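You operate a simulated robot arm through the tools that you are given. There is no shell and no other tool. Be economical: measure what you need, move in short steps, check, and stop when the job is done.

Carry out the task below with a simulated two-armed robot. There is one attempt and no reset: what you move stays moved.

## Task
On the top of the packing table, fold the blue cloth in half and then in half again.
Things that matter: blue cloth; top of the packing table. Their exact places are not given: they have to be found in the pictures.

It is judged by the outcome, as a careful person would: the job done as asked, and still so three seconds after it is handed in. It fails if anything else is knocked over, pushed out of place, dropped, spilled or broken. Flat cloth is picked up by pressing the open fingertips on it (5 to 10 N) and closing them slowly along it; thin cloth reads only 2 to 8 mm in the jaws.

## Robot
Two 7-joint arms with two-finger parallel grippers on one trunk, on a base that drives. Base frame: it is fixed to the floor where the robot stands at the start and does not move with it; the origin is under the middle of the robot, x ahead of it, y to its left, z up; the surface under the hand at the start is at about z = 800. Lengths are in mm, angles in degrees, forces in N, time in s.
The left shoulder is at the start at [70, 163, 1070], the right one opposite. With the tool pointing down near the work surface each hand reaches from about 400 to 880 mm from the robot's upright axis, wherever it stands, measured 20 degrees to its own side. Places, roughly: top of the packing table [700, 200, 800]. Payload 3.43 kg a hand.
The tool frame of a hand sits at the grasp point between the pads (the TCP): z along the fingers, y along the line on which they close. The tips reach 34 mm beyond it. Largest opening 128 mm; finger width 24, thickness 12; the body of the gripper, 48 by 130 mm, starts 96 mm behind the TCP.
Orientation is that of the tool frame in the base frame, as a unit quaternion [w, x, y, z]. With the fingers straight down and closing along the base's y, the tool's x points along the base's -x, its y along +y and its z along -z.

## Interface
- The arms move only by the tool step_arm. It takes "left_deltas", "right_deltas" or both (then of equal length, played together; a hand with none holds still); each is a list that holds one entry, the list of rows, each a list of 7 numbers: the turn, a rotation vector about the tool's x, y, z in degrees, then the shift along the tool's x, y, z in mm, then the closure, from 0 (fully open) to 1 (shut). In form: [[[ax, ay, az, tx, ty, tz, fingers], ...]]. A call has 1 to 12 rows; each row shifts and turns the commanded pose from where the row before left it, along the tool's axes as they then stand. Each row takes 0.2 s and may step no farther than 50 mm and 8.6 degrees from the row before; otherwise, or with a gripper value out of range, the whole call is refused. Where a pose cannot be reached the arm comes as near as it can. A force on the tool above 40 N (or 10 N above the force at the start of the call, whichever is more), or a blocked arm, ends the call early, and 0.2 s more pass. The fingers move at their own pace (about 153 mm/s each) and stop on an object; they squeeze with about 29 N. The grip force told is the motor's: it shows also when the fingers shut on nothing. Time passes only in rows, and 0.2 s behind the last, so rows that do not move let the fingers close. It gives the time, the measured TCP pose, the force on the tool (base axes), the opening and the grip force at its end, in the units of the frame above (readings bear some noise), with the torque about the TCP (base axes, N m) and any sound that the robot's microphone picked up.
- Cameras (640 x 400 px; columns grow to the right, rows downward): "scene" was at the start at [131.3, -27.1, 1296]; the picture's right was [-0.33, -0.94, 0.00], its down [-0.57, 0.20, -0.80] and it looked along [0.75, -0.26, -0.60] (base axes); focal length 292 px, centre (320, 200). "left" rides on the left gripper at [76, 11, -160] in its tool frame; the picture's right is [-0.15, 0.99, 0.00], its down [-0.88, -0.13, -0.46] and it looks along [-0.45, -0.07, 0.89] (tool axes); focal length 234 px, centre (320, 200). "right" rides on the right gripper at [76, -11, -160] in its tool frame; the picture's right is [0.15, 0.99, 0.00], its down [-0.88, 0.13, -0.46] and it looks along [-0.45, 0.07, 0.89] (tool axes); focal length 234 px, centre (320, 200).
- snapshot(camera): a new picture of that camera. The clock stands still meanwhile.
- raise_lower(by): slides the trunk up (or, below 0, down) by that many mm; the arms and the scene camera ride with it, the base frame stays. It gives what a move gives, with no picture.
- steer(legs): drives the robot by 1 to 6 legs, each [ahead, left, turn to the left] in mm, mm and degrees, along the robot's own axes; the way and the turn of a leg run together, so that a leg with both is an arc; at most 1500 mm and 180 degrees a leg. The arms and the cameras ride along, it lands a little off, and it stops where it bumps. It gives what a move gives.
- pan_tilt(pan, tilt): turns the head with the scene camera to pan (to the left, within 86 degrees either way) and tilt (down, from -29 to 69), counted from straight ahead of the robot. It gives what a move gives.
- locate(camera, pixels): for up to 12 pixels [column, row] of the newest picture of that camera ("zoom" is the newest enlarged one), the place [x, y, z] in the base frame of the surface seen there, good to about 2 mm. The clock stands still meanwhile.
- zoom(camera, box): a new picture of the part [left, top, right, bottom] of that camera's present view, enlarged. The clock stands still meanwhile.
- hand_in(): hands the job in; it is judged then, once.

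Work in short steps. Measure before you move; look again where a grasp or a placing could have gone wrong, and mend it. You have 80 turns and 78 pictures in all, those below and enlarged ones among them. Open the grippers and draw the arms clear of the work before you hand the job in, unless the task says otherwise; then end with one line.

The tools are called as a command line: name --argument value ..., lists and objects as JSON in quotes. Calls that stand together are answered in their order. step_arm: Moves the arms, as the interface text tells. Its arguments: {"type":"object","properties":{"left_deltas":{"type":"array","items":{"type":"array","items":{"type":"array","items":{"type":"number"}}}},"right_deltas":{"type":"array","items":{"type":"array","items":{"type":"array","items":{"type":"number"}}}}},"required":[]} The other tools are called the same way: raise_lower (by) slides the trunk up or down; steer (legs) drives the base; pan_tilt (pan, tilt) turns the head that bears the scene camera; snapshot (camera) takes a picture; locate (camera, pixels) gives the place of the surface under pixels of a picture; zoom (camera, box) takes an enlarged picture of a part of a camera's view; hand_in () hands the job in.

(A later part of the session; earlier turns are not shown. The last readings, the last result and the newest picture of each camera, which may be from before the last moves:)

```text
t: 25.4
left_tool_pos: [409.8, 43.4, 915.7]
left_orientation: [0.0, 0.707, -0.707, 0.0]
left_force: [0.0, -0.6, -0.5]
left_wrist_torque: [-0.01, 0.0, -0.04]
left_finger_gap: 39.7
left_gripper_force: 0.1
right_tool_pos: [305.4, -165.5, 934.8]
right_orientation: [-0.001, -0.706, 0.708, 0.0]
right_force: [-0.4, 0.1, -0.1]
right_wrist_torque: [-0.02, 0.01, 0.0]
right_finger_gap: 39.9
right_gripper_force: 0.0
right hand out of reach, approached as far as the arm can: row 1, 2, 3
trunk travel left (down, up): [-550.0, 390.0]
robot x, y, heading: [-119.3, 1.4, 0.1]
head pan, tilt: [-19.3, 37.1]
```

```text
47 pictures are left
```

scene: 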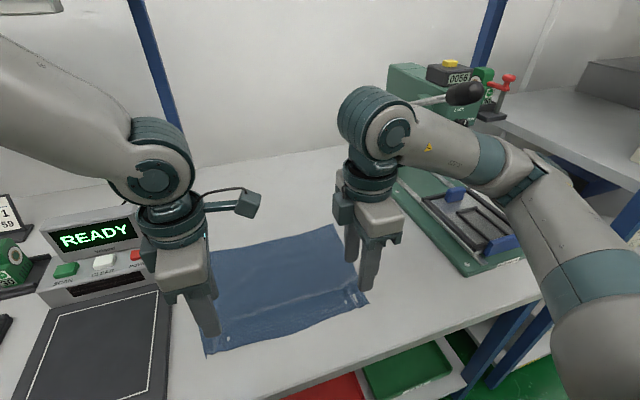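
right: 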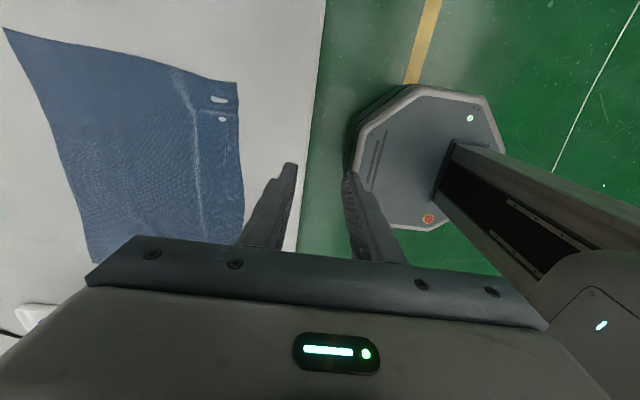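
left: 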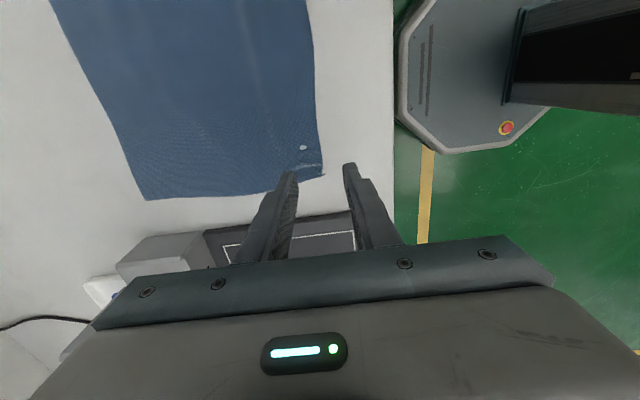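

The right wrist is at its yaw limit this way; the mirror (+90°) should suit it. I rotate the right tool +180° in two calls.

step_arm --right_deltas '[[[0, 0, 8.5, 0, 0, 0, 0.69], [0, 0, 8.5, 0, 0, 0, 0.69], [0, 0, 8.5, 0, 0, 0, 0.69], [0, 0, 8.5, 0, 0, 0, 0.69], [0, 0, 8.5, 0, 0, 0, 0.69], [0, 0, 8.5, 0, 0, 0, 0.69], [0, 0, 8.5, 0, 0, 0, 0.69], [0, 0, 8.5, 0, 0, 0, 0.69], [0, 0, 8.5, 0, 0, 0, 0.69], [0, 0, 8.5, 0, 0, 0, 0.69], [0, 0, 5, 0, 0, 0, 0.69]]]'

step_arm --right_deltas '[[[0, 0, 8.5, 0, 0, 0, 0.69], [0, 0, 8.5, 0, 0, 0, 0.69], [0, 0, 8.5, 0, 0, 0, 0.69], [0, 0, 8.5, 0, 0, 0, 0.69], [0, 0, 8.5, 0, 0, 0, 0.69], [0, 0, 8.5, 0, 0, 0, 0.69], [0, 0, 8.5, 0, 0, 0, 0.69], [0, 0, 8.5, 0, 0, 0, 0.69], [0, 0, 8.5, 0, 0, 0, 0.69], [0, 0, 8.5, 0, 0, 0, 0.69], [0, 0, 5, 0, 0, 0, 0.69]]]'

locate --camera "left" --pixels '[[321, 172], [325, 177], [146, 199], [230, 190], [318, 120], [312, 30]]'

```text
t: 27.8
left_tool_pos: [407.4, 45.1, 916.4]
left_orientation: [0.0, 0.708, -0.706, 0.0]
left_force: [0.1, 0.2, 0.2]
left_wrist_torque: [0.04, 0.03, 0.0]
left_finger_gap: 39.6
left_gripper_force: 0.0
right_tool_pos: [305.7, -165.5, 936.5]
right_orientation: [0.0, 0.001, 1.0, -0.001]
right_force: [0.4, -0.1, -0.3]
right_wrist_torque: [0.02, -0.02, 0.04]
right_finger_gap: 39.8
right_gripper_force: 0.2
trunk travel left (down, up): [-550.0, 390.0]
robot x, y, heading: [-122.6, 0.8, -0.0]
head pan, tilt: [-19.3, 37.1]
```

```text
t: 30.2
left_tool_pos: [408.2, 44.2, 915.7]
left_orientation: [0.0, 0.707, -0.707, 0.0]
left_force: [-0.9, -0.1, -0.3]
left_wrist_torque: [-0.01, 0.02, 0.01]
left_finger_gap: 39.7
left_gripper_force: 0.0
right_tool_pos: [304.7, -164.2, 937.5]
right_orientation: [0.001, 0.708, 0.706, 0.0]
right_force: [-0.6, 0.2, 0.1]
right_wrist_torque: [0.03, 0.01, -0.01]
right_finger_gap: 39.9
right_gripper_force: 0.1
trunk travel left (down, up): [-550.0, 390.0]
robot x, y, heading: [-120.1, 0.4, 0.1]
head pan, tilt: [-19.3, 37.1]
```

```text
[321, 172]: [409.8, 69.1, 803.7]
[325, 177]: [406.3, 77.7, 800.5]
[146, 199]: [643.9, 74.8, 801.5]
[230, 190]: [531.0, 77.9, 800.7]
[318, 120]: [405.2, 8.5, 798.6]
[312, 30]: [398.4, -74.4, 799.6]
```

Left corner is at ≈[407,76]. I move right to over [409,−204] and left to [408,61].

step_arm --left_deltas '[[[0, 0, 0, -17, 0, 0, 0.69], [0, 0, 0, 0, 0, 15, 0.69], [0, 0, 0, 0, 0, 15, 0.69], [0, 0, 0, 0, 0, 15, 0.69], [0, 0, 0, 0, 0, 0, 0.69]]]' --right_deltas '[[[0, 0, 0, -20, 35, 0, 0.69], [0, 0, 0, -20, 35, 0, 0.69], [0, 0, 0, 0, 34, 25, 0.69], [0, 0, 0, 0, 0, 40, 0.69], [0, 0, 0, 0, 0, 0, 0.69]]]'

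snapshot --camera "right"

snapshot --camera "left"

```text
t: 31.4
left_tool_pos: [408.2, 61.9, 870.0]
left_orientation: [0.0, 0.707, -0.707, 0.0]
left_force: [-0.6, 0.0, 0.0]
left_wrist_torque: [-0.01, -0.03, -0.04]
left_finger_gap: 39.5
left_gripper_force: 0.0
right_tool_pos: [409.6, -204.7, 872.2]
right_orientation: [0.001, 0.707, 0.708, 0.0]
right_force: [0.1, -0.6, -0.4]
right_wrist_torque: [-0.01, 0.01, -0.02]
right_finger_gap: 39.7
right_gripper_force: 0.0
trunk travel left (down, up): [-550.0, 390.0]
robot x, y, heading: [-119.9, -0.6, -0.1]
head pan, tilt: [-19.3, 37.1]
```

```text
46 pictures are left
```

right: 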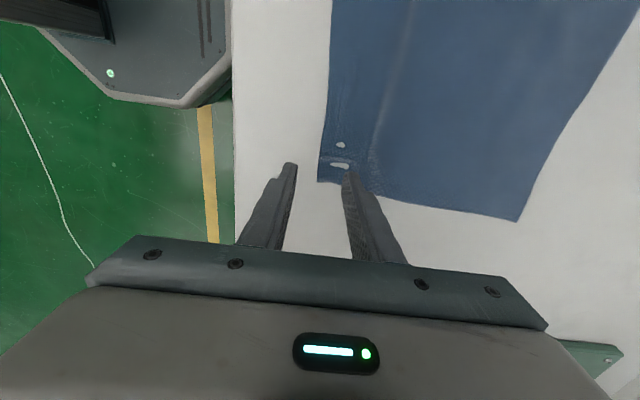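

```text
45 pictures are left
```

left: 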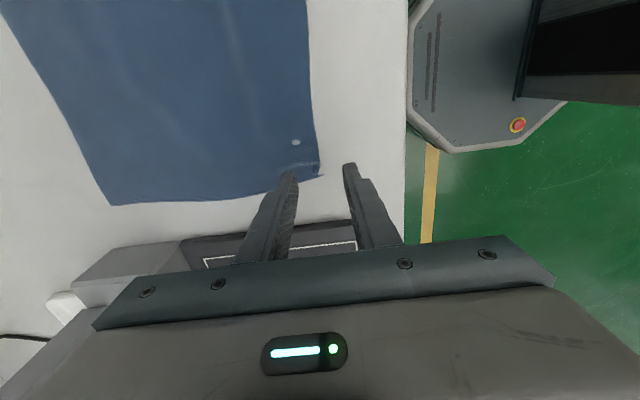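

locate --camera "right" --pixels '[[319, 180], [323, 140], [345, 185], [330, 30], [517, 220]]'

locate --camera "left" --pixels '[[321, 175], [316, 150], [110, 204], [310, 90]]'

```text
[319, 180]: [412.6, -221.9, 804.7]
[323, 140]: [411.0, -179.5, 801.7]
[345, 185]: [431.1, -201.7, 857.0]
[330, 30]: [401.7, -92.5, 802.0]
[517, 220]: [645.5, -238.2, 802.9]
```

```text
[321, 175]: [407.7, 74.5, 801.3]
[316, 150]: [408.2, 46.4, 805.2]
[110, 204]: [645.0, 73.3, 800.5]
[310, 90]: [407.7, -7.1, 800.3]
```

Edges at x≈407.5 (left) and 411 (right); grips are lined up. I lower to just above contact.

step_arm --left_deltas '[[[0, 0, 0, 0, 3, 12, 0.69], [0, 0, 0, 0, 0, 12, 0.69], [0, 0, 0, 0, 0, 8, 0.69], [0, 0, 0, 0, 0, 2, 0.69], [0, 0, 0, 0, 0, 0, 0.69], [0, 0, 0, 0, 0, 0, 0.69]]]' --right_deltas '[[[0, 0, 0, 0, -2, 12, 0.69], [0, 0, 0, 0, 0, 12, 0.69], [0, 0, 0, 0, 0, 10, 0.69], [0, 0, 0, 0, 0, 2, 0.69], [0, 0, 0, 0, 0, 0, 0.69], [0, 0, 0, 0, 0, 0, 0.69]]]'

```text
t: 32.8
left_tool_pos: [404.8, 61.2, 837.0]
left_orientation: [-0.001, 0.708, -0.706, 0.001]
left_force: [-0.2, -0.4, -0.3]
left_wrist_torque: [0.0, 0.01, 0.03]
left_finger_gap: 39.6
left_gripper_force: 0.1
right_tool_pos: [406.2, -204.0, 835.2]
right_orientation: [0.001, 0.707, 0.707, -0.001]
right_force: [0.0, 0.7, 0.6]
right_wrist_torque: [-0.01, 0.03, 0.01]
right_finger_gap: 39.8
right_gripper_force: 0.3
trunk travel left (down, up): [-550.0, 390.0]
robot x, y, heading: [-121.2, 2.6, 0.2]
head pan, tilt: [-19.3, 37.1]
```

Still no contact; another 1.5 mm each and settle.

step_arm --left_deltas '[[[0, 0, 0, 0, 0, 1.5, 0.69], [0, 0, 0, 0, 0, 0, 0.69], [0, 0, 0, 0, 0, 0, 0.69]]]' --right_deltas '[[[0, 0, 0, 0, 0, 1.5, 0.69], [0, 0, 0, 0, 0, 0, 0.69], [0, 0, 0, 0, 0, 0, 0.69]]]'

```text
t: 33.6
left_tool_pos: [403.4, 60.3, 835.9]
left_orientation: [0.0, 0.708, -0.707, 0.0]
left_force: [0.0, -0.9, -0.1]
left_wrist_torque: [-0.03, -0.04, 0.01]
left_finger_gap: 39.9
left_gripper_force: 0.1
right_tool_pos: [406.1, -204.4, 835.0]
right_orientation: [0.002, 0.707, 0.707, 0.0]
right_force: [0.4, -0.5, 8.1]
right_wrist_torque: [-0.04, -0.21, -0.02]
right_finger_gap: 40.0
right_gripper_force: 0.1
trunk travel left (down, up): [-550.0, 390.0]
robot x, y, heading: [-116.9, 4.4, 0.1]
head pan, tilt: [-19.3, 37.1]
```

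Right presses 8 N; left needs a little more.

step_arm --left_deltas '[[[0, 0, 0, 0, 0, 1.2, 0.69], [0, 0, 0, 0, 0, 0.5, 0.69], [0, 0, 0, 0, 0, 0, 0.69]]]'

```text
t: 34.4
left_tool_pos: [405.0, 60.2, 836.1]
left_orientation: [-0.001, 0.708, -0.706, -0.001]
left_force: [-0.3, 1.3, 11.6]
left_wrist_torque: [0.15, -0.28, 0.07]
left_finger_gap: 39.7
left_gripper_force: 0.1
right_tool_pos: [405.1, -204.6, 835.0]
right_orientation: [0.001, 0.707, 0.707, 0.0]
right_force: [0.2, 0.1, 5.7]
right_wrist_torque: [-0.08, -0.19, 0.0]
right_finger_gap: 40.3
right_gripper_force: 0.4
trunk travel left (down, up): [-550.0, 390.0]
robot x, y, heading: [-118.5, 1.8, -0.1]
head pan, tilt: [-19.3, 37.1]
```

Forces are 11.6 and 5.7 N. I ease left 0.3 mm and close both slowly.

step_arm --left_deltas '[[[0, 0, 0, 0, 0, -0.3, 0.69], [0, 0, 0, 0, 0, 0, 0.72], [0, 0, 0, 0, 0, 0, 0.75], [0, 0, 0, 0, 0, 0, 0.78], [0, 0, 0, 0, 0, 0, 0.81], [0, 0, 0, 0, 0, 0, 0.84], [0, 0, 0, 0, 0, 0, 0.87], [0, 0, 0, 0, 0, 0, 0.9], [0, 0, 0, 0, 0, 0, 0.93], [0, 0, 0, 0, 0, 0, 0.96], [0, 0, 0, 0, 0, 0, 1], [0, 0, 0, 0, 0, 0, 1]]]' --right_deltas '[[[0, 0, 0, 0, 0, 0.2, 0.69], [0, 0, 0, 0, 0, 0, 0.72], [0, 0, 0, 0, 0, 0, 0.75], [0, 0, 0, 0, 0, 0, 0.78], [0, 0, 0, 0, 0, 0, 0.81], [0, 0, 0, 0, 0, 0, 0.84], [0, 0, 0, 0, 0, 0, 0.87], [0, 0, 0, 0, 0, 0, 0.9], [0, 0, 0, 0, 0, 0, 0.93], [0, 0, 0, 0, 0, 0, 0.96], [0, 0, 0, 0, 0, 0, 1], [0, 0, 0, 0, 0, 0, 1]]]'

step_arm --left_deltas '[[[0, 0, 0, 0, 0, -15, 1], [0, 0, 0, 0, 0, -20, 1], [0, 0, 0, 0, 0, 0, 1]]]' --right_deltas '[[[0, 0, 0, 0, 0, -15, 1], [0, 0, 0, 0, 0, -20, 1], [0, 0, 0, 0, 0, 0, 1]]]'

snapshot --camera "left"

snapshot --camera "right"

```text
t: 37.0
left_tool_pos: [404.3, 62.4, 835.3]
left_orientation: [0.0, 0.708, -0.706, 0.001]
left_force: [2.9, -0.5, 15.2]
left_wrist_torque: [0.09, -0.2, -0.04]
left_finger_gap: 1.9
left_gripper_force: 29.0
right_tool_pos: [406.9, -205.5, 834.6]
right_orientation: [0.001, 0.707, 0.707, 0.0]
right_force: [0.4, 0.2, 9.1]
right_wrist_torque: [-0.07, -0.08, 0.0]
right_finger_gap: 1.9
right_gripper_force: 29.6
trunk travel left (down, up): [-550.0, 390.0]
robot x, y, heading: [-120.4, 4.1, -0.1]
head pan, tilt: [-19.3, 37.1]
```

```text
t: 37.8
left_tool_pos: [406.3, 61.9, 868.1]
left_orientation: [0.001, 0.708, -0.706, 0.0]
left_force: [0.3, 0.0, 0.2]
left_wrist_torque: [-0.01, -0.01, -0.02]
left_finger_gap: 1.8
left_gripper_force: 28.9
right_tool_pos: [407.3, -203.7, 869.9]
right_orientation: [0.0, 0.708, 0.706, 0.0]
right_force: [-0.2, 0.0, 0.8]
right_wrist_torque: [-0.01, -0.04, 0.01]
right_finger_gap: 2.0
right_gripper_force: 29.3
trunk travel left (down, up): [-550.0, 390.0]
robot x, y, heading: [-119.0, -0.8, -0.1]
head pan, tilt: [-19.3, 37.1]
```

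```text
44 pictures are left
```

left: 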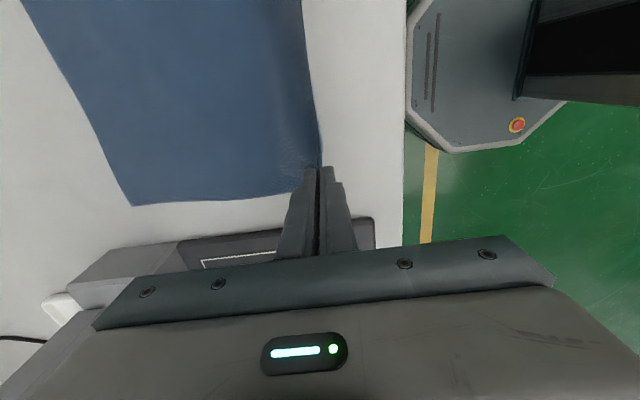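

```text
43 pictures are left
```

right: 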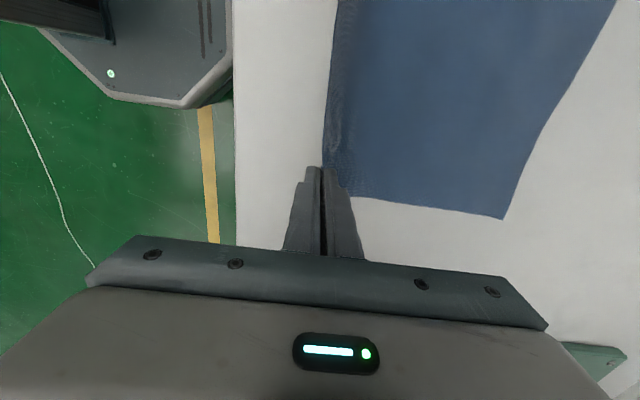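

Clean edge grips both sides. I check the far corners and whether both really lifted.

locate --camera "left" --pixels '[[134, 203], [300, 160], [320, 160], [316, 120], [220, 198]]'

locate --camera "right" --pixels '[[502, 215], [345, 170], [330, 160], [330, 110], [430, 206]]'

zoom --camera "scene" --box '[140, 130, 440, 320]'

```text
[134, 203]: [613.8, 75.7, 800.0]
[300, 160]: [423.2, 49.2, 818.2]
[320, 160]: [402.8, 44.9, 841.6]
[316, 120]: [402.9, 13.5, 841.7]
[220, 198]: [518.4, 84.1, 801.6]
```

```text
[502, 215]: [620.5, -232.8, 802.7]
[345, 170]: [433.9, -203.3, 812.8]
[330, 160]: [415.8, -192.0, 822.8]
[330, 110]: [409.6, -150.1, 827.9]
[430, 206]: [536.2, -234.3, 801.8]
```

```text
2.11 times, centred on (290, 225) of scene
```

zoom: 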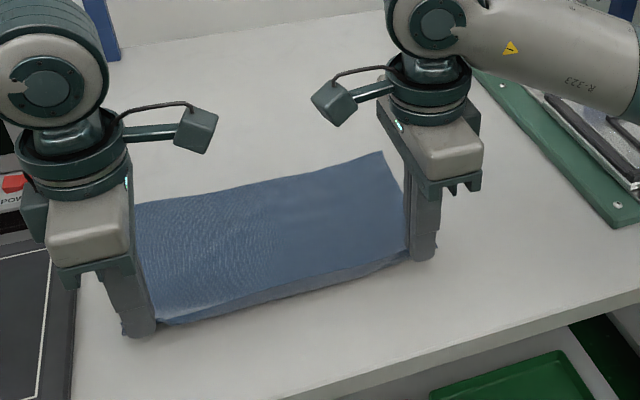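

Far edge now x≈614/620, so the crease should be at ≈500. I carry the edge along a taut circle (radius ≈107) over that line — first half.

step_arm --left_deltas '[[[0, 0, 0, 0, -9, -28, 1], [0, 0, 0, 0, -20, -22, 1], [0, 0, 0, 0, -25, -15, 1], [0, 0, 0, 0, -30, -7, 1], [0, 0, 0, 0, -15, 0, 1], [0, 0, 0, 0, -15, 1, 1], [0, 0, 0, 0, 0, 0, 1]]]' --right_deltas '[[[0, 0, 0, 0, 9, -28, 1], [0, 0, 0, 0, 20, -22, 1], [0, 0, 0, 0, 25, -15, 1], [0, 0, 0, 0, 30, -7, 1], [0, 0, 0, 0, 17, 0, 1], [0, 0, 0, 0, 17, 1, 1], [0, 0, 0, 0, 0, 0, 1]]]'

zoom --camera "scene" --box '[140, 130, 440, 320]'

```text
t: 39.4
left_tool_pos: [517.9, 61.4, 940.2]
left_orientation: [0.0, 0.708, -0.706, 0.0]
left_force: [0.2, 0.4, 0.5]
left_wrist_torque: [-0.01, -0.01, 0.01]
left_finger_gap: 1.9
left_gripper_force: 28.6
right_tool_pos: [524.1, -203.7, 941.0]
right_orientation: [0.001, 0.707, 0.707, 0.0]
right_force: [-0.3, 0.0, 0.2]
right_wrist_torque: [0.0, 0.01, -0.03]
right_finger_gap: 2.1
right_gripper_force: 29.1
trunk travel left (down, up): [-550.0, 390.0]
robot x, y, heading: [-120.3, -1.2, -0.1]
head pan, tilt: [-19.3, 37.1]
```

```text
2.11 times, centred on (290, 225) of scene
```

zoom: 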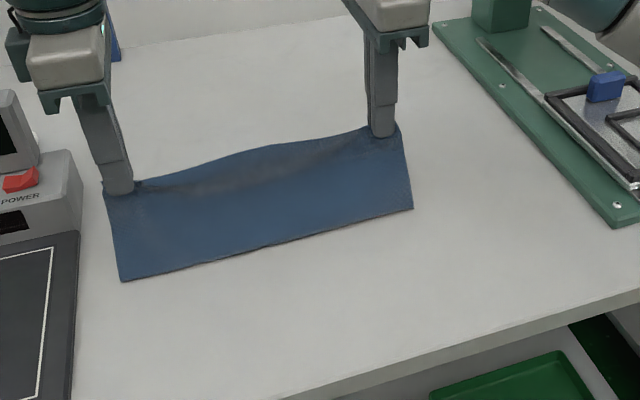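

locate --camera "zoom" --pixels '[[122, 278], [220, 257], [320, 235], [412, 207], [240, 155], [105, 200], [200, 172], [200, 188]]'

snapshot --camera "left"

snapshot --camera "right"

```text
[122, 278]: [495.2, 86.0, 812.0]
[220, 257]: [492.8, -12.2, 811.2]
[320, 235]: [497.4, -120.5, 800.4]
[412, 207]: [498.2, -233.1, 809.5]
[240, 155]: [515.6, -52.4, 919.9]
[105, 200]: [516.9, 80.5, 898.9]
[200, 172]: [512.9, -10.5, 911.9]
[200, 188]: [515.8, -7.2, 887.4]
```

```text
40 pictures are left
```

left: 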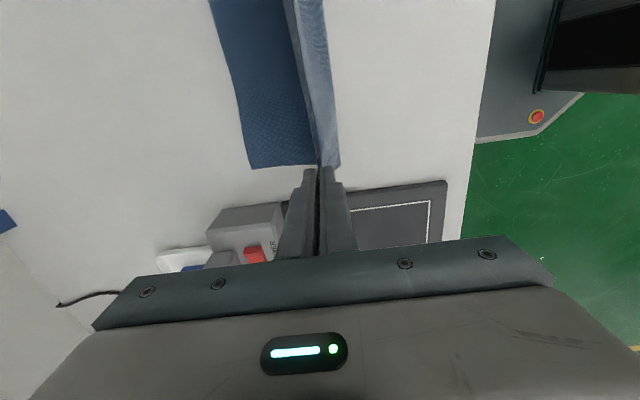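

```text
39 pictures are left
```

right: 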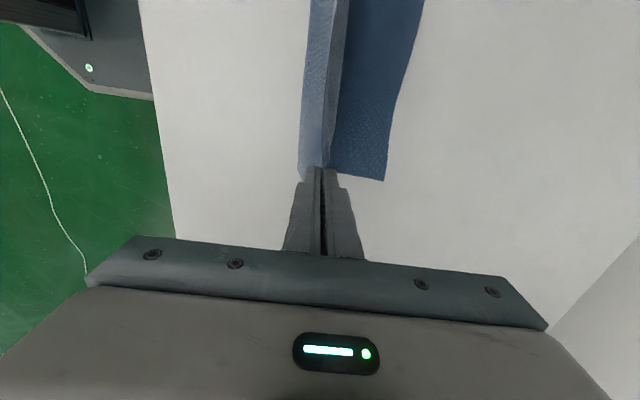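

Textbook fold so far: crease at x≈496. I measure the far corners of the lower layer to set the landing point.

locate --camera "left" --pixels '[[252, 166], [238, 100], [312, 161]]'

locate --camera "right" --pixels '[[383, 178], [395, 100], [335, 172]]'

```text
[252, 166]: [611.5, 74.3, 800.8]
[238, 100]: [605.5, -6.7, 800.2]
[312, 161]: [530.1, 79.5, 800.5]
```

```text
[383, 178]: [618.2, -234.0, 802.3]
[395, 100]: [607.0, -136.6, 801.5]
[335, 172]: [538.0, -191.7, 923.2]
```

Lower layer's far edge: 611 left, 618 right. I complete the circle slowly to x≈603/609.

step_arm --left_deltas '[[[0, 0, 0, 0, -13, 4, 1], [0, 0, 0, 0, -14, 5, 1], [0, 0, 0, 0, -11, 6, 1], [0, 0, 0, 0, -11, 8, 1], [0, 0, 0, 0, -9, 9, 1], [0, 0, 0, 0, -8, 10, 1], [0, 0, 0, 0, -6, 10, 1], [0, 0, 0, 0, -5, 11, 1], [0, 0, 0, 0, -3, 10, 1], [0, 0, 0, 0, -3, 10, 1], [0, 0, 0, 0, -1, 7, 1], [0, 0, 0, 0, -1, 7, 1]]]' --right_deltas '[[[0, 0, 0, 0, 13, 4, 1], [0, 0, 0, 0, 14, 5, 1], [0, 0, 0, 0, 11, 6, 1], [0, 0, 0, 0, 11, 8, 1], [0, 0, 0, 0, 9, 9, 1], [0, 0, 0, 0, 8, 10, 1], [0, 0, 0, 0, 6, 10, 1], [0, 0, 0, 0, 5, 11, 1], [0, 0, 0, 0, 3, 10, 1], [0, 0, 0, 0, 3, 10, 1], [0, 0, 0, 0, 1, 7, 1], [0, 0, 0, 0, 1, 7, 1]]]'

zoom --camera "scene" --box '[140, 130, 440, 320]'

zoom --camera "left" --box '[160, 0, 480, 200]'

```text
t: 42.0
left_tool_pos: [603.9, 61.7, 842.0]
left_orientation: [0.001, 0.707, -0.707, 0.0]
left_force: [0.2, -0.1, 0.7]
left_wrist_torque: [0.02, 0.01, 0.01]
left_finger_gap: 1.7
left_gripper_force: 29.0
right_tool_pos: [610.0, -204.2, 842.5]
right_orientation: [0.001, 0.707, 0.707, 0.0]
right_force: [0.2, -0.2, 0.3]
right_wrist_torque: [0.0, 0.01, 0.01]
right_finger_gap: 2.1
right_gripper_force: 28.3
trunk travel left (down, up): [-550.0, 390.0]
robot x, y, heading: [-124.8, 1.9, 0.1]
head pan, tilt: [-19.3, 37.1]
```

```text
2.11 times, centred on (290, 225) of scene
```

zoom: 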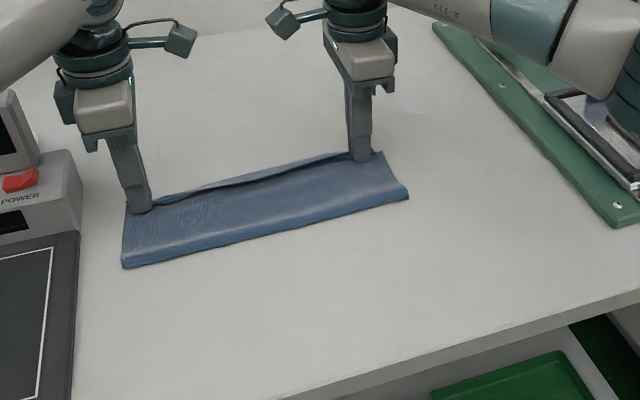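

```text
2.00 times, centred on (320, 100) of left
```

zoom: 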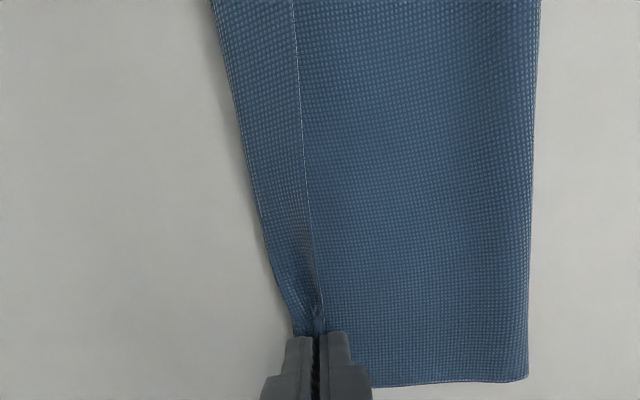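

A line runs between the grips; I measure heights on both sides to learn whether it's the top edge or a tuck.

locate --camera "zoom" --pixels '[[270, 150], [290, 200], [312, 200], [330, 200], [300, 100], [285, 100], [240, 130], [260, 250], [530, 370], [420, 150]]'

zoom --camera "scene" --box '[190, 190, 340, 265]'

```text
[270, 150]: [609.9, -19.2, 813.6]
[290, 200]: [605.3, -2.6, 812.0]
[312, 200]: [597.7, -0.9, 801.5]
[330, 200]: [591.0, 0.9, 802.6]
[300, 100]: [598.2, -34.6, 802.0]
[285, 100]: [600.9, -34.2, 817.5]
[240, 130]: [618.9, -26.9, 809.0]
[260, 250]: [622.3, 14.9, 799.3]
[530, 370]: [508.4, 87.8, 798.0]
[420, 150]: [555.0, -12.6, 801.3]
```

```text
4.27 times, centred on (265, 228) of scene
```

zoom: 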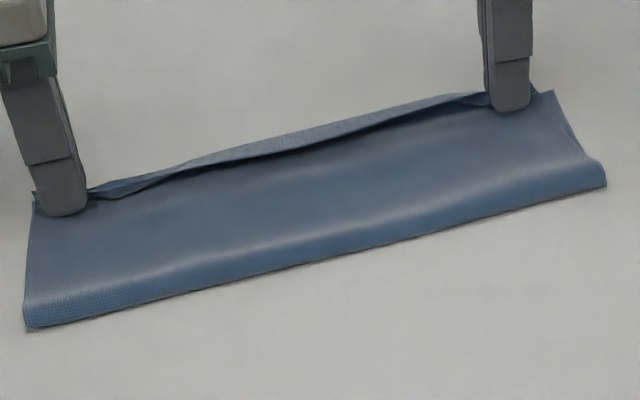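

The free hem between the hands stands up and curls back (z≈817). I lean both hands forward 34° about the tips (so the held strip points toward +x) while pulling ~12 mm in +x.

step_arm --left_deltas '[[[-8.5, 0, 0, 0, -7.9, -1.2, 1], [-8.5, 0, 0, 0, -7.7, -2.3, 1], [-8.5, 0, 0, 0, -7.2, -3.4, 1], [-8.5, 0, 0, 0, -6.6, -4.5, 1], [0, 0, 0, 0, 0, 0, 1]]]' --right_deltas '[[[8.5, 0, 0, 0, 7.9, -1.2, 1], [8.5, 0, 0, 0, 7.7, -2.3, 1], [8.5, 0, 0, 0, 7.2, -3.4, 1], [8.5, 0, 0, 0, 6.6, -4.5, 1], [0, 0, 0, 0, 0, 0, 1]]]'

zoom --camera "scene" --box '[170, 160, 350, 275]'

snapshot --camera "left"

```text
t: 43.2
left_tool_pos: [585.6, 64.7, 847.3]
left_orientation: [-0.171, -0.676, 0.695, 0.173]
left_force: [0.3, -0.3, -0.4]
left_wrist_torque: [-0.05, -0.04, -0.02]
left_finger_gap: 1.7
left_gripper_force: 28.6
left hand out of reach, approached as far as the arm can: row 3, 4
right_tool_pos: [580.0, -189.3, 852.3]
right_orientation: [-0.206, 0.676, 0.677, -0.207]
right_force: [-0.2, 0.6, 0.3]
right_wrist_torque: [-0.02, -0.04, 0.02]
right_finger_gap: 1.8
right_gripper_force: 29.4
right hand out of reach, approached as far as the arm can: row 3, 4
trunk travel left (down, up): [-550.0, 390.0]
robot x, y, heading: [-118.5, -1.9, 0.2]
head pan, tilt: [-19.3, 37.1]
```

```text
3.48 times, centred on (260, 218) of scene
```

zoom: 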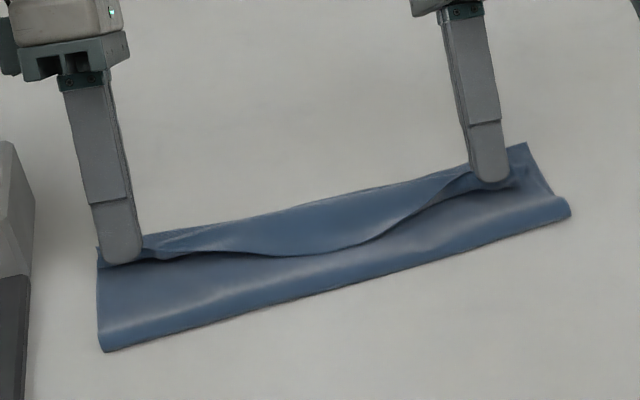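

```text
34 pictures are left
```

left: 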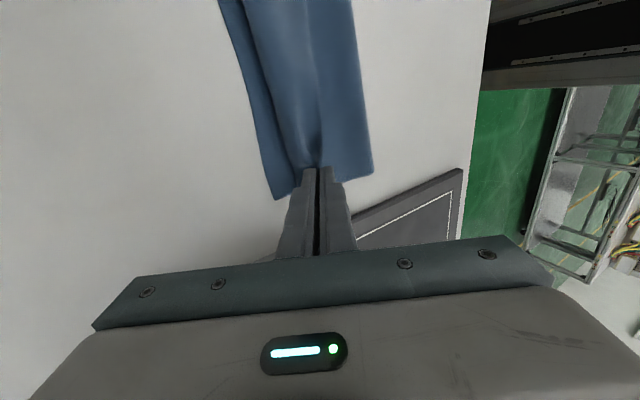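

The lean ran out of reach at this distance. I bring the hands upright back above the crease, then walk the robot forward in small hops, shifting the hands back equally so the cloth just hangs.

step_arm --left_deltas '[[[7, 0, -0.4, 0, 14.6, -15.8, 1], [7, 0, -0.4, 0, 12.6, -17.5, 1], [7, 0, -0.4, 0, 10.4, -18.9, 1], [7.1, 0, -0.3, 0, 8, -20, 1], [0, 0, 0, 2, 35, 0, 1], [0, 0, 0, 0, 35, 0, 1], [0, 0, 0, 0, 0, 0, 1]]]' --right_deltas '[[[-8.45, 0, 0, -3, -15.7, -14.7, 1], [-8.45, 0, 0, -4, -13.5, -16.8, 1], [-8.45, 0, 0, -4, -10.7, -18.7, 1], [-8.45, 0, 0, -4, -8, -20, 1], [0, 0, 0, 0, -33, 0, 1], [0, 0, 0, 0, -33, 0, 1], [0, 0, 0, 0, 0, 0, 1]]]'

zoom --camera "scene" --box '[140, 130, 440, 320]'

```text
t: 44.8
left_tool_pos: [493.6, 61.8, 931.0]
left_orientation: [0.002, -0.707, 0.707, 0.003]
left_force: [0.2, -0.4, 0.0]
left_wrist_torque: [-0.05, 0.04, -0.01]
left_finger_gap: 1.9
left_gripper_force: 28.9
right_tool_pos: [493.9, -205.6, 937.7]
right_orientation: [-0.001, 0.707, 0.707, -0.001]
right_force: [0.6, 0.3, 0.0]
right_wrist_torque: [-0.02, 0.02, -0.05]
right_finger_gap: 2.0
right_gripper_force: 29.1
trunk travel left (down, up): [-550.0, 390.0]
robot x, y, heading: [-118.6, 1.2, 0.1]
head pan, tilt: [-19.3, 37.1]
```

```text
2.11 times, centred on (290, 225) of scene
```

zoom: 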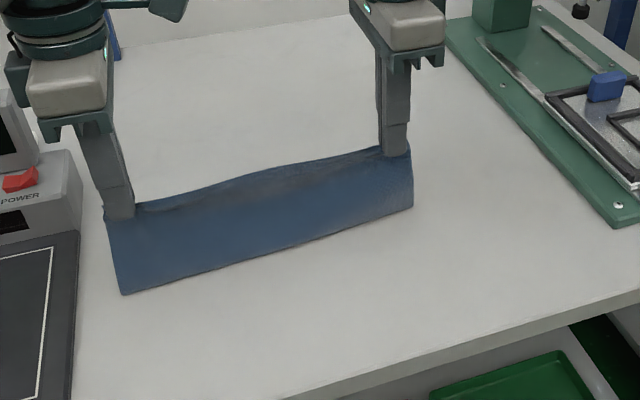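

Good hang again. Now the robot hops: arms back 20, then three times drive +40 / arms −40 (last one leaves the hands at ≈510).

step_arm --left_deltas '[[[0, 0, 0, 0, 15, 0, 1], [0, 0, 0, 0, 0, 0, 1]]]' --right_deltas '[[[0, 0, 0, 0, -15, 0, 1], [0, 0, 0, 0, 0, 0, 1]]]'

steer --legs '[[40, 0, 0]]'

step_arm --left_deltas '[[[0, 0, 0, 0, 20, 0, 1], [0, 0, 0, 0, 20, 0, 1], [0, 0, 0, 0, 0, 0, 1]]]' --right_deltas '[[[0, 0, 0, 0, -20, 0, 1], [0, 0, 0, 0, -20, 0, 1], [0, 0, 0, 0, 0, 0, 1]]]'

steer --legs '[[40, 0, 0]]'

```text
t: 45.4
left_tool_pos: [478.1, 61.6, 932.2]
left_orientation: [0.003, -0.706, 0.708, 0.002]
left_force: [-0.3, -0.8, 0.7]
left_wrist_torque: [0.0, 0.07, -0.03]
left_finger_gap: 1.7
left_gripper_force: 28.9
right_tool_pos: [479.1, -206.2, 936.2]
right_orientation: [-0.001, 0.707, 0.707, -0.002]
right_force: [0.1, 0.7, 0.4]
right_wrist_torque: [-0.01, 0.01, 0.02]
right_finger_gap: 2.0
right_gripper_force: 29.3
trunk travel left (down, up): [-550.0, 390.0]
robot x, y, heading: [-121.2, -0.3, -0.0]
head pan, tilt: [-19.3, 37.1]
```

```text
t: 46.3
left_tool_pos: [517.1, 61.9, 931.9]
left_orientation: [0.003, -0.706, 0.709, 0.002]
left_force: [0.9, -0.2, 0.5]
left_wrist_torque: [-0.02, 0.07, 0.03]
left_finger_gap: 1.9
left_gripper_force: 28.7
right_tool_pos: [519.3, -206.6, 936.4]
right_orientation: [0.0, 0.707, 0.707, -0.002]
right_force: [-0.2, 0.9, 0.4]
right_wrist_torque: [-0.02, 0.01, 0.02]
right_finger_gap: 1.7
right_gripper_force: 28.9
trunk travel left (down, up): [-550.0, 390.0]
robot x, y, heading: [-80.6, -0.5, 0.2]
head pan, tilt: [-19.3, 37.1]
```

```text
t: 47.1
left_tool_pos: [476.0, 61.7, 932.2]
left_orientation: [0.003, -0.706, 0.708, 0.002]
left_force: [-0.1, -0.1, 0.4]
left_wrist_torque: [0.0, 0.01, 0.03]
left_finger_gap: 1.5
left_gripper_force: 28.8
right_tool_pos: [477.6, -206.5, 937.3]
right_orientation: [0.0, 0.707, 0.707, -0.002]
right_force: [-0.6, 0.8, -0.7]
right_wrist_torque: [0.03, 0.07, 0.01]
right_finger_gap: 1.8
right_gripper_force: 28.7
trunk travel left (down, up): [-550.0, 390.0]
robot x, y, heading: [-79.1, 3.2, 0.4]
head pan, tilt: [-19.3, 37.1]
```

```text
t: 48.0
left_tool_pos: [517.4, 62.8, 930.5]
left_orientation: [0.002, -0.706, 0.708, 0.004]
left_force: [-0.2, 0.6, -1.5]
left_wrist_torque: [-0.01, 0.07, 0.02]
left_finger_gap: 1.9
left_gripper_force: 28.8
right_tool_pos: [519.0, -205.4, 936.2]
right_orientation: [-0.001, 0.707, 0.707, -0.002]
right_force: [-0.3, -0.2, 0.3]
right_wrist_torque: [-0.03, 0.06, -0.01]
right_finger_gap: 1.8
right_gripper_force: 29.1
trunk travel left (down, up): [-550.0, 390.0]
robot x, y, heading: [-41.6, 0.5, -0.3]
head pan, tilt: [-19.3, 37.1]
```

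One more hop, then look.

step_arm --left_deltas '[[[0, 0, 0, 0, 20, 0, 1], [0, 0, 0, 0, 20, 0, 1], [0, 0, 0, 0, 0, 0, 1]]]' --right_deltas '[[[0, 0, 0, 0, -20, 0, 1], [0, 0, 0, 0, -20, 0, 1], [0, 0, 0, 0, 0, 0, 1]]]'

steer --legs '[[40, 0, 0]]'

snapshot --camera "scene"

snapshot --camera "left"

snapshot --camera "right"

```text
t: 48.8
left_tool_pos: [506.5, 71.6, 927.9]
left_orientation: [0.002, -0.704, 0.71, 0.003]
left_force: [-0.9, -5.9, 0.5]
left_wrist_torque: [-0.17, 0.04, 0.03]
left_finger_gap: 1.6
left_gripper_force: 28.9
left hand out of reach, approached as far as the arm can: row 1, 2
right_tool_pos: [478.6, -205.7, 937.7]
right_orientation: [-0.002, 0.706, 0.708, -0.001]
right_force: [0.9, 6.8, -0.2]
right_wrist_torque: [0.2, 0.0, 0.03]
right_finger_gap: 1.6
right_gripper_force: 28.9
trunk travel left (down, up): [-550.0, 390.0]
robot x, y, heading: [-40.7, -3.7, -0.3]
head pan, tilt: [-19.3, 37.1]
```

```text
t: 49.8
left_tool_pos: [536.4, 70.5, 932.2]
left_orientation: [0.001, -0.702, 0.712, 0.0]
left_force: [-1.0, -5.7, 1.3]
left_wrist_torque: [-0.13, 0.03, -0.02]
left_finger_gap: 1.9
left_gripper_force: 28.9
right_tool_pos: [501.8, -205.1, 937.5]
right_orientation: [0.002, 0.706, 0.709, -0.002]
right_force: [1.3, 4.5, -0.6]
right_wrist_torque: [0.16, -0.02, -0.03]
right_finger_gap: 1.8
right_gripper_force: 29.0
trunk travel left (down, up): [-550.0, 390.0]
robot x, y, heading: [-7.2, 4.4, -0.2]
head pan, tilt: [-19.3, 37.1]
stopped in leg 1: the robot was blocked; the commanded pose is now the measured one
```

```text
32 pictures are left
```

scene: 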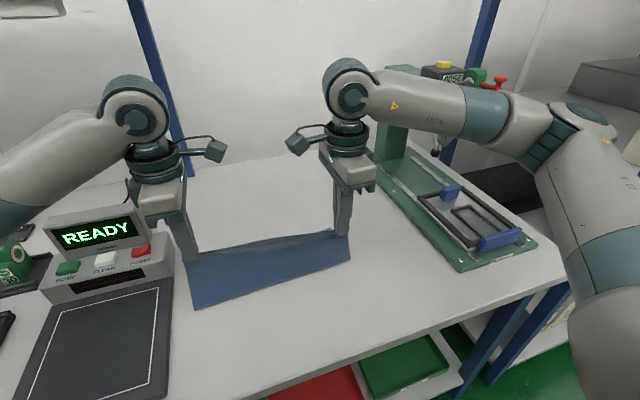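

```text
31 pictures are left
```

left: 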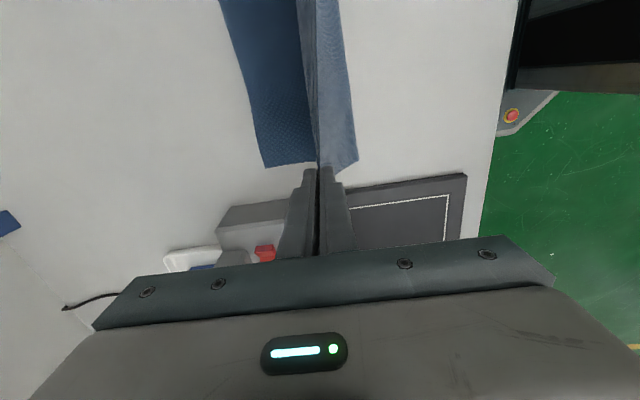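

```text
30 pictures are left
```

right: 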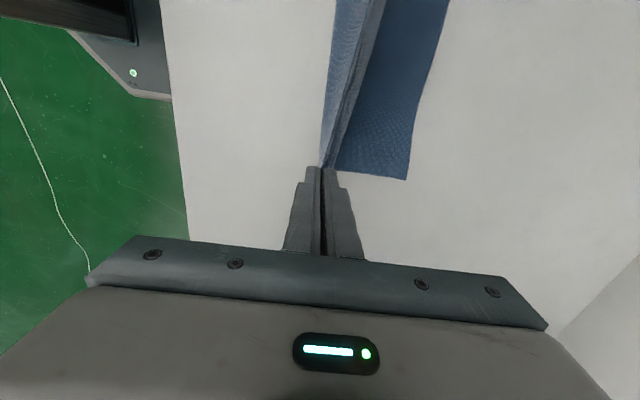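

The robot stands at x≈−7 now; hands are skewed (left 536, right 502) with 6 N between them. I even them up and then measure the lower layer.

step_arm --left_deltas '[[[0, 0, 0, 4, 6, 0, 1], [0, 0, 0, 4, 6, 0, 1], [0, 0, 0, 0, 0, 0, 1]]]' --right_deltas '[[[0, 0, 0, 0, 12, 0, 1], [0, 0, 0, 0, 12, 0, 1], [0, 0, 0, 0, 0, 0, 1]]]'

pan_tilt --pan 5 --tilt 45

snapshot --camera "scene"

```text
t: 50.6
left_tool_pos: [515.8, 61.3, 936.3]
left_orientation: [0.005, -0.701, 0.713, -0.005]
left_force: [-0.5, -0.5, 0.4]
left_wrist_torque: [-0.03, 0.02, 0.03]
left_finger_gap: 1.6
left_gripper_force: 28.7
left hand out of reach, approached as far as the arm can: row 1
right_tool_pos: [516.6, -207.5, 943.8]
right_orientation: [0.006, 0.708, 0.707, 0.003]
right_force: [-0.6, 0.9, 0.1]
right_wrist_torque: [0.03, 0.02, 0.02]
right_finger_gap: 1.9
right_gripper_force: 29.3
trunk travel left (down, up): [-550.0, 390.0]
robot x, y, heading: [-6.8, -0.2, -0.3]
head pan, tilt: [-19.3, 37.1]
```

```text
t: 51.4
left_tool_pos: [514.7, 60.1, 938.3]
left_orientation: [0.006, -0.702, 0.712, -0.004]
left_force: [0.1, -0.1, -0.1]
left_wrist_torque: [-0.01, 0.0, 0.01]
left_finger_gap: 1.7
left_gripper_force: 28.9
right_tool_pos: [516.6, -209.1, 943.2]
right_orientation: [0.005, 0.707, 0.707, 0.002]
right_force: [-0.3, -0.6, -0.4]
right_wrist_torque: [-0.03, 0.04, 0.02]
right_finger_gap: 1.6
right_gripper_force: 29.3
trunk travel left (down, up): [-550.0, 390.0]
robot x, y, heading: [-8.2, 0.2, -0.6]
head pan, tilt: [5.0, 45.0]
```

```text
29 pictures are left
```

scene: 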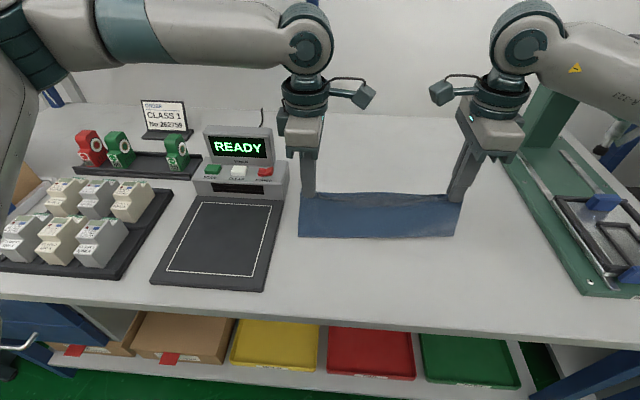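

Nothing else disturbed. I measure the crease line and far corners (via wrist cams).

locate --camera "scene" --pixels '[[300, 235], [380, 236], [452, 234], [380, 197], [310, 215], [450, 215]]'

zoom --camera "left" --box '[160, 0, 480, 200]'

locate --camera "zoom" --pixels '[[215, 325], [180, 200], [140, 50]]'

zoom --camera "right" --box '[240, 0, 560, 200]'

```text
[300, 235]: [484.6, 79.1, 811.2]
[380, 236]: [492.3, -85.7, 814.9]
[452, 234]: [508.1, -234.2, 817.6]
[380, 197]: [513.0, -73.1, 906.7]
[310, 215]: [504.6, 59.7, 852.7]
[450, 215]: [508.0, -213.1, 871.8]
```

```text
2.00 times, centred on (320, 100) of left
```

zoom: 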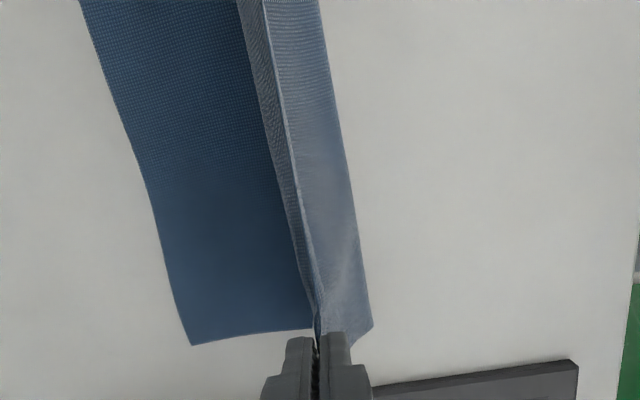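

```text
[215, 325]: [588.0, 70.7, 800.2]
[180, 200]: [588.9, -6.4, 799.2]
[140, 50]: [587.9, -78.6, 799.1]
```

```text
2.00 times, centred on (400, 100) of right
```

zoom: 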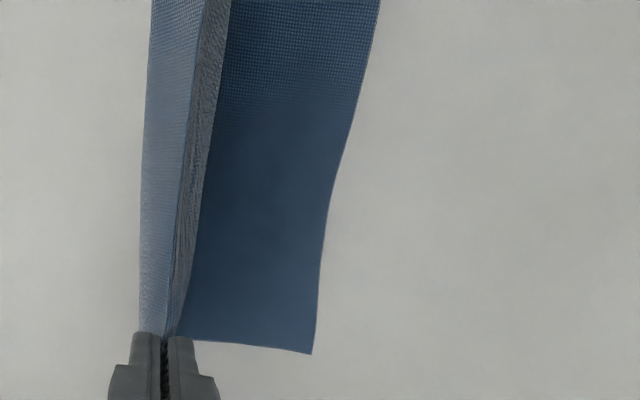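

locate --camera "zoom" --pixels '[[308, 348], [318, 260], [332, 180], [360, 80]]'

locate --camera "scene" --pixels '[[375, 237], [300, 237], [455, 236], [340, 237], [420, 236]]'

```text
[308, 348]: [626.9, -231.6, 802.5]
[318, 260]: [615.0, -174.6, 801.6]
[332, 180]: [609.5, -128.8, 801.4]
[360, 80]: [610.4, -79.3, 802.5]
```

```text
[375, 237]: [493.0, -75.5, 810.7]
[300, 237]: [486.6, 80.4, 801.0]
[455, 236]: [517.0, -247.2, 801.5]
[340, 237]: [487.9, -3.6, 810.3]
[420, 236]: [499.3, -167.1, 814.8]
```

The lower layer sits slightly turned (far edge 598 left, 627 right). With the robot closer, I start the arc down again, leaning both hands forward 34° on the way.

step_arm --left_deltas '[[[-8.5, 0, 0, 0, -17, 4.4, 1], [-8.5, 0, 0, 0, -17.8, 4.5, 1], [-8.5, 0, 0, 0, -17.6, 3.8, 1], [-8.5, 0, 0, 0, -16.6, 3.7, 1], [0, 0, 0, 0, 0, 0, 1]]]' --right_deltas '[[[8.5, 0, 0, 0, 20, 3.4, 1], [8.5, 0, 0, 0, 20.4, 2.1, 1], [8.5, 0, 0, 0, 19.2, 2.3, 1], [8.5, 0, 0, 0, 18.9, 1.5, 1], [0, 0, 0, 0, 0, 0, 1]]]'

snapshot --camera "scene"

```text
t: 52.6
left_tool_pos: [576.5, 66.2, 902.0]
left_orientation: [-0.2, -0.67, 0.684, 0.206]
left_force: [-1.0, -0.9, -0.4]
left_wrist_torque: [-0.17, -0.24, 0.06]
left_finger_gap: 1.7
left_gripper_force: 28.8
right_tool_pos: [586.5, -208.5, 901.4]
right_orientation: [-0.214, 0.681, 0.668, -0.211]
right_force: [-6.3, 3.3, -11.0]
right_wrist_torque: [-0.17, 0.14, 0.16]
right_finger_gap: 1.8
right_gripper_force: 29.3
trunk travel left (down, up): [-550.0, 390.0]
robot x, y, heading: [-7.9, 9.7, -0.6]
head pan, tilt: [5.0, 45.0]
```

```text
26 pictures are left
```

scene: 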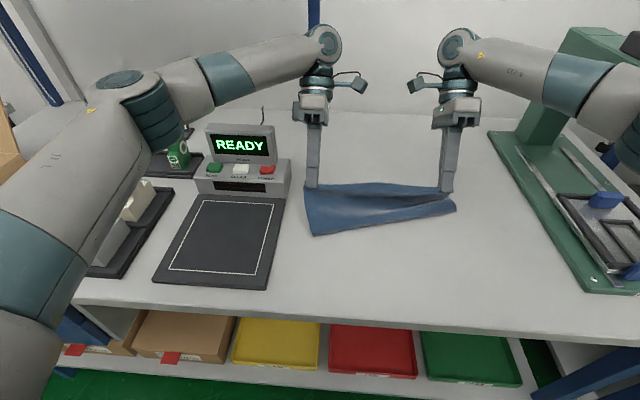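

The left elbow swung out low over the trays on the left, and the right tool reads −11 N in z. I check the elbow's clearance before moving on.

locate --camera "scene" --pixels '[[160, 140], [130, 165], [60, 280], [20, 350], [140, 200], [178, 155], [300, 60], [312, 230], [455, 208], [380, 222], [440, 190]]'

step_arm --left_deltas '[[[0, 0, 0, 0, 0, 0, 1]]]' --right_deltas '[[[0, 0, 0, 0, 0, 0, 1]]]'

```text
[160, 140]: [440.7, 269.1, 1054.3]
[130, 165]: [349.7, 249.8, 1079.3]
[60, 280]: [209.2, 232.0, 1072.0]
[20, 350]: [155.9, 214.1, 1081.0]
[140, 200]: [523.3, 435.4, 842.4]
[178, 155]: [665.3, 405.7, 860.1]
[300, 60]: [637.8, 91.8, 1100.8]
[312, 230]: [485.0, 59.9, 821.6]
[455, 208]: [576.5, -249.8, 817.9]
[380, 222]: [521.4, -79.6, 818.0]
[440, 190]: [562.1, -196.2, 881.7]
```

```text
t: 53.0
left_tool_pos: [574.3, 64.0, 906.1]
left_orientation: [-0.199, -0.672, 0.683, 0.204]
left_force: [4.8, -0.1, -1.1]
left_wrist_torque: [0.06, 0.61, -0.01]
left_finger_gap: 1.6
left_gripper_force: 28.9
right_tool_pos: [581.4, -204.4, 903.3]
right_orientation: [-0.21, 0.675, 0.674, -0.213]
right_force: [16.4, -6.6, 30.1]
right_wrist_torque: [0.54, -0.6, -0.37]
right_finger_gap: 1.8
right_gripper_force: 29.1
trunk travel left (down, up): [-550.0, 390.0]
robot x, y, heading: [-5.8, 0.2, -0.7]
head pan, tilt: [5.0, 45.0]
```

Elbow clearance is ample (z≈1055). The right force reading swings; I hold still briefly to see whether it settles.

step_arm --left_deltas '[[[0, 0, 0, 0, 0, 0, 1], [0, 0, 0, 0, 0, 0, 1], [0, 0, 0, 0, 0, 0, 1]]]' --right_deltas '[[[0, 0, 0, 0, 0, 0, 1], [0, 0, 0, 0, 0, 0, 1], [0, 0, 0, 0, 0, 0, 1]]]'

zoom --camera "scene" --box '[270, 20, 510, 250]'

```text
t: 53.8
left_tool_pos: [574.0, 66.1, 906.1]
left_orientation: [-0.2, -0.673, 0.683, 0.201]
left_force: [-1.7, 0.5, -0.9]
left_wrist_torque: [0.0, -0.25, 0.0]
left_finger_gap: 1.6
left_gripper_force: 28.6
right_tool_pos: [584.3, -201.7, 907.0]
right_orientation: [-0.207, 0.675, 0.675, -0.213]
right_force: [-4.7, 2.4, -9.7]
right_wrist_torque: [-0.13, 0.28, 0.08]
right_finger_gap: 1.9
right_gripper_force: 29.0
trunk travel left (down, up): [-550.0, 390.0]
robot x, y, heading: [-8.6, 2.4, -0.1]
head pan, tilt: [5.0, 45.0]
```

```text
1.74 times, centred on (390, 135) of scene
```

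zoom: 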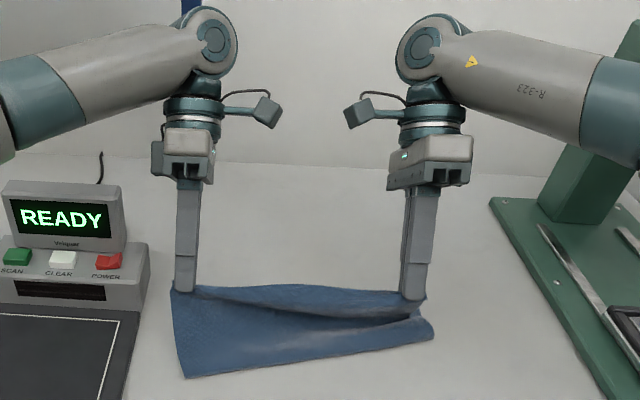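

The force is an oscillation that is dying down. I look right to make sure the right forearm is clear of the press and its lever.

pan_tilt --pan -35 --tilt 25

snapshot --camera "scene"

```text
t: 54.9
left_tool_pos: [575.6, 68.9, 907.0]
left_orientation: [-0.203, -0.673, 0.683, 0.2]
left_force: [-3.0, 0.3, 0.3]
left_wrist_torque: [0.03, -0.17, 0.0]
left_finger_gap: 1.6
left_gripper_force: 28.8
right_tool_pos: [584.8, -198.3, 910.9]
right_orientation: [-0.204, 0.675, 0.677, -0.213]
right_force: [-4.9, 2.3, -10.3]
right_wrist_torque: [-0.14, 0.2, 0.1]
right_finger_gap: 1.7
right_gripper_force: 29.2
trunk travel left (down, up): [-550.0, 390.0]
robot x, y, heading: [-8.3, 1.4, -0.1]
head pan, tilt: [-35.0, 25.0]
```

```text
24 pictures are left
```

scene: 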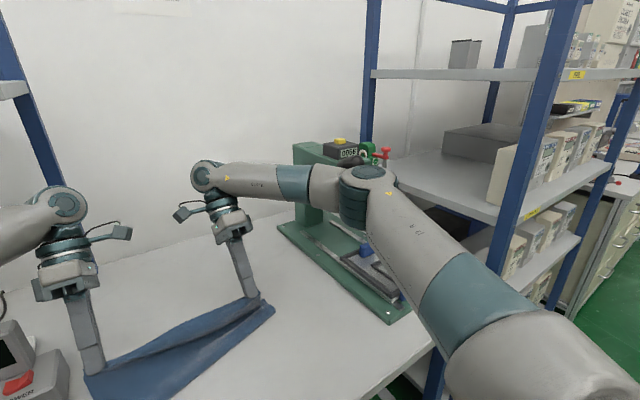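

The right elbow appears to be right at the press lever's knob (near (352,160)). I zoom before withdrawing.

zoom --camera "scene" --box '[270, 120, 430, 240]'

locate --camera "zoom" --pixels '[[320, 155], [330, 200], [400, 200], [300, 135], [345, 120], [380, 280], [200, 210]]'

```text
3.33 times, centred on (350, 180) of scene
```

zoom: 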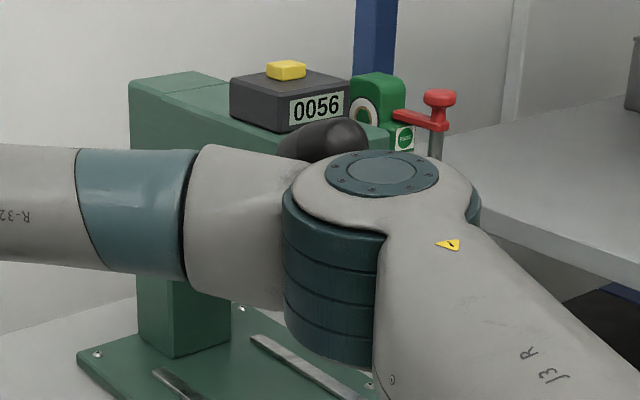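

```text
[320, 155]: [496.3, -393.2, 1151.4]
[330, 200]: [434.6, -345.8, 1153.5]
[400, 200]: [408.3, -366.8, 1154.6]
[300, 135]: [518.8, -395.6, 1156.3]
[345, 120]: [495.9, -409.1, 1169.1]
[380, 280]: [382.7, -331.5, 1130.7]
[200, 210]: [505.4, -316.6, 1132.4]
```

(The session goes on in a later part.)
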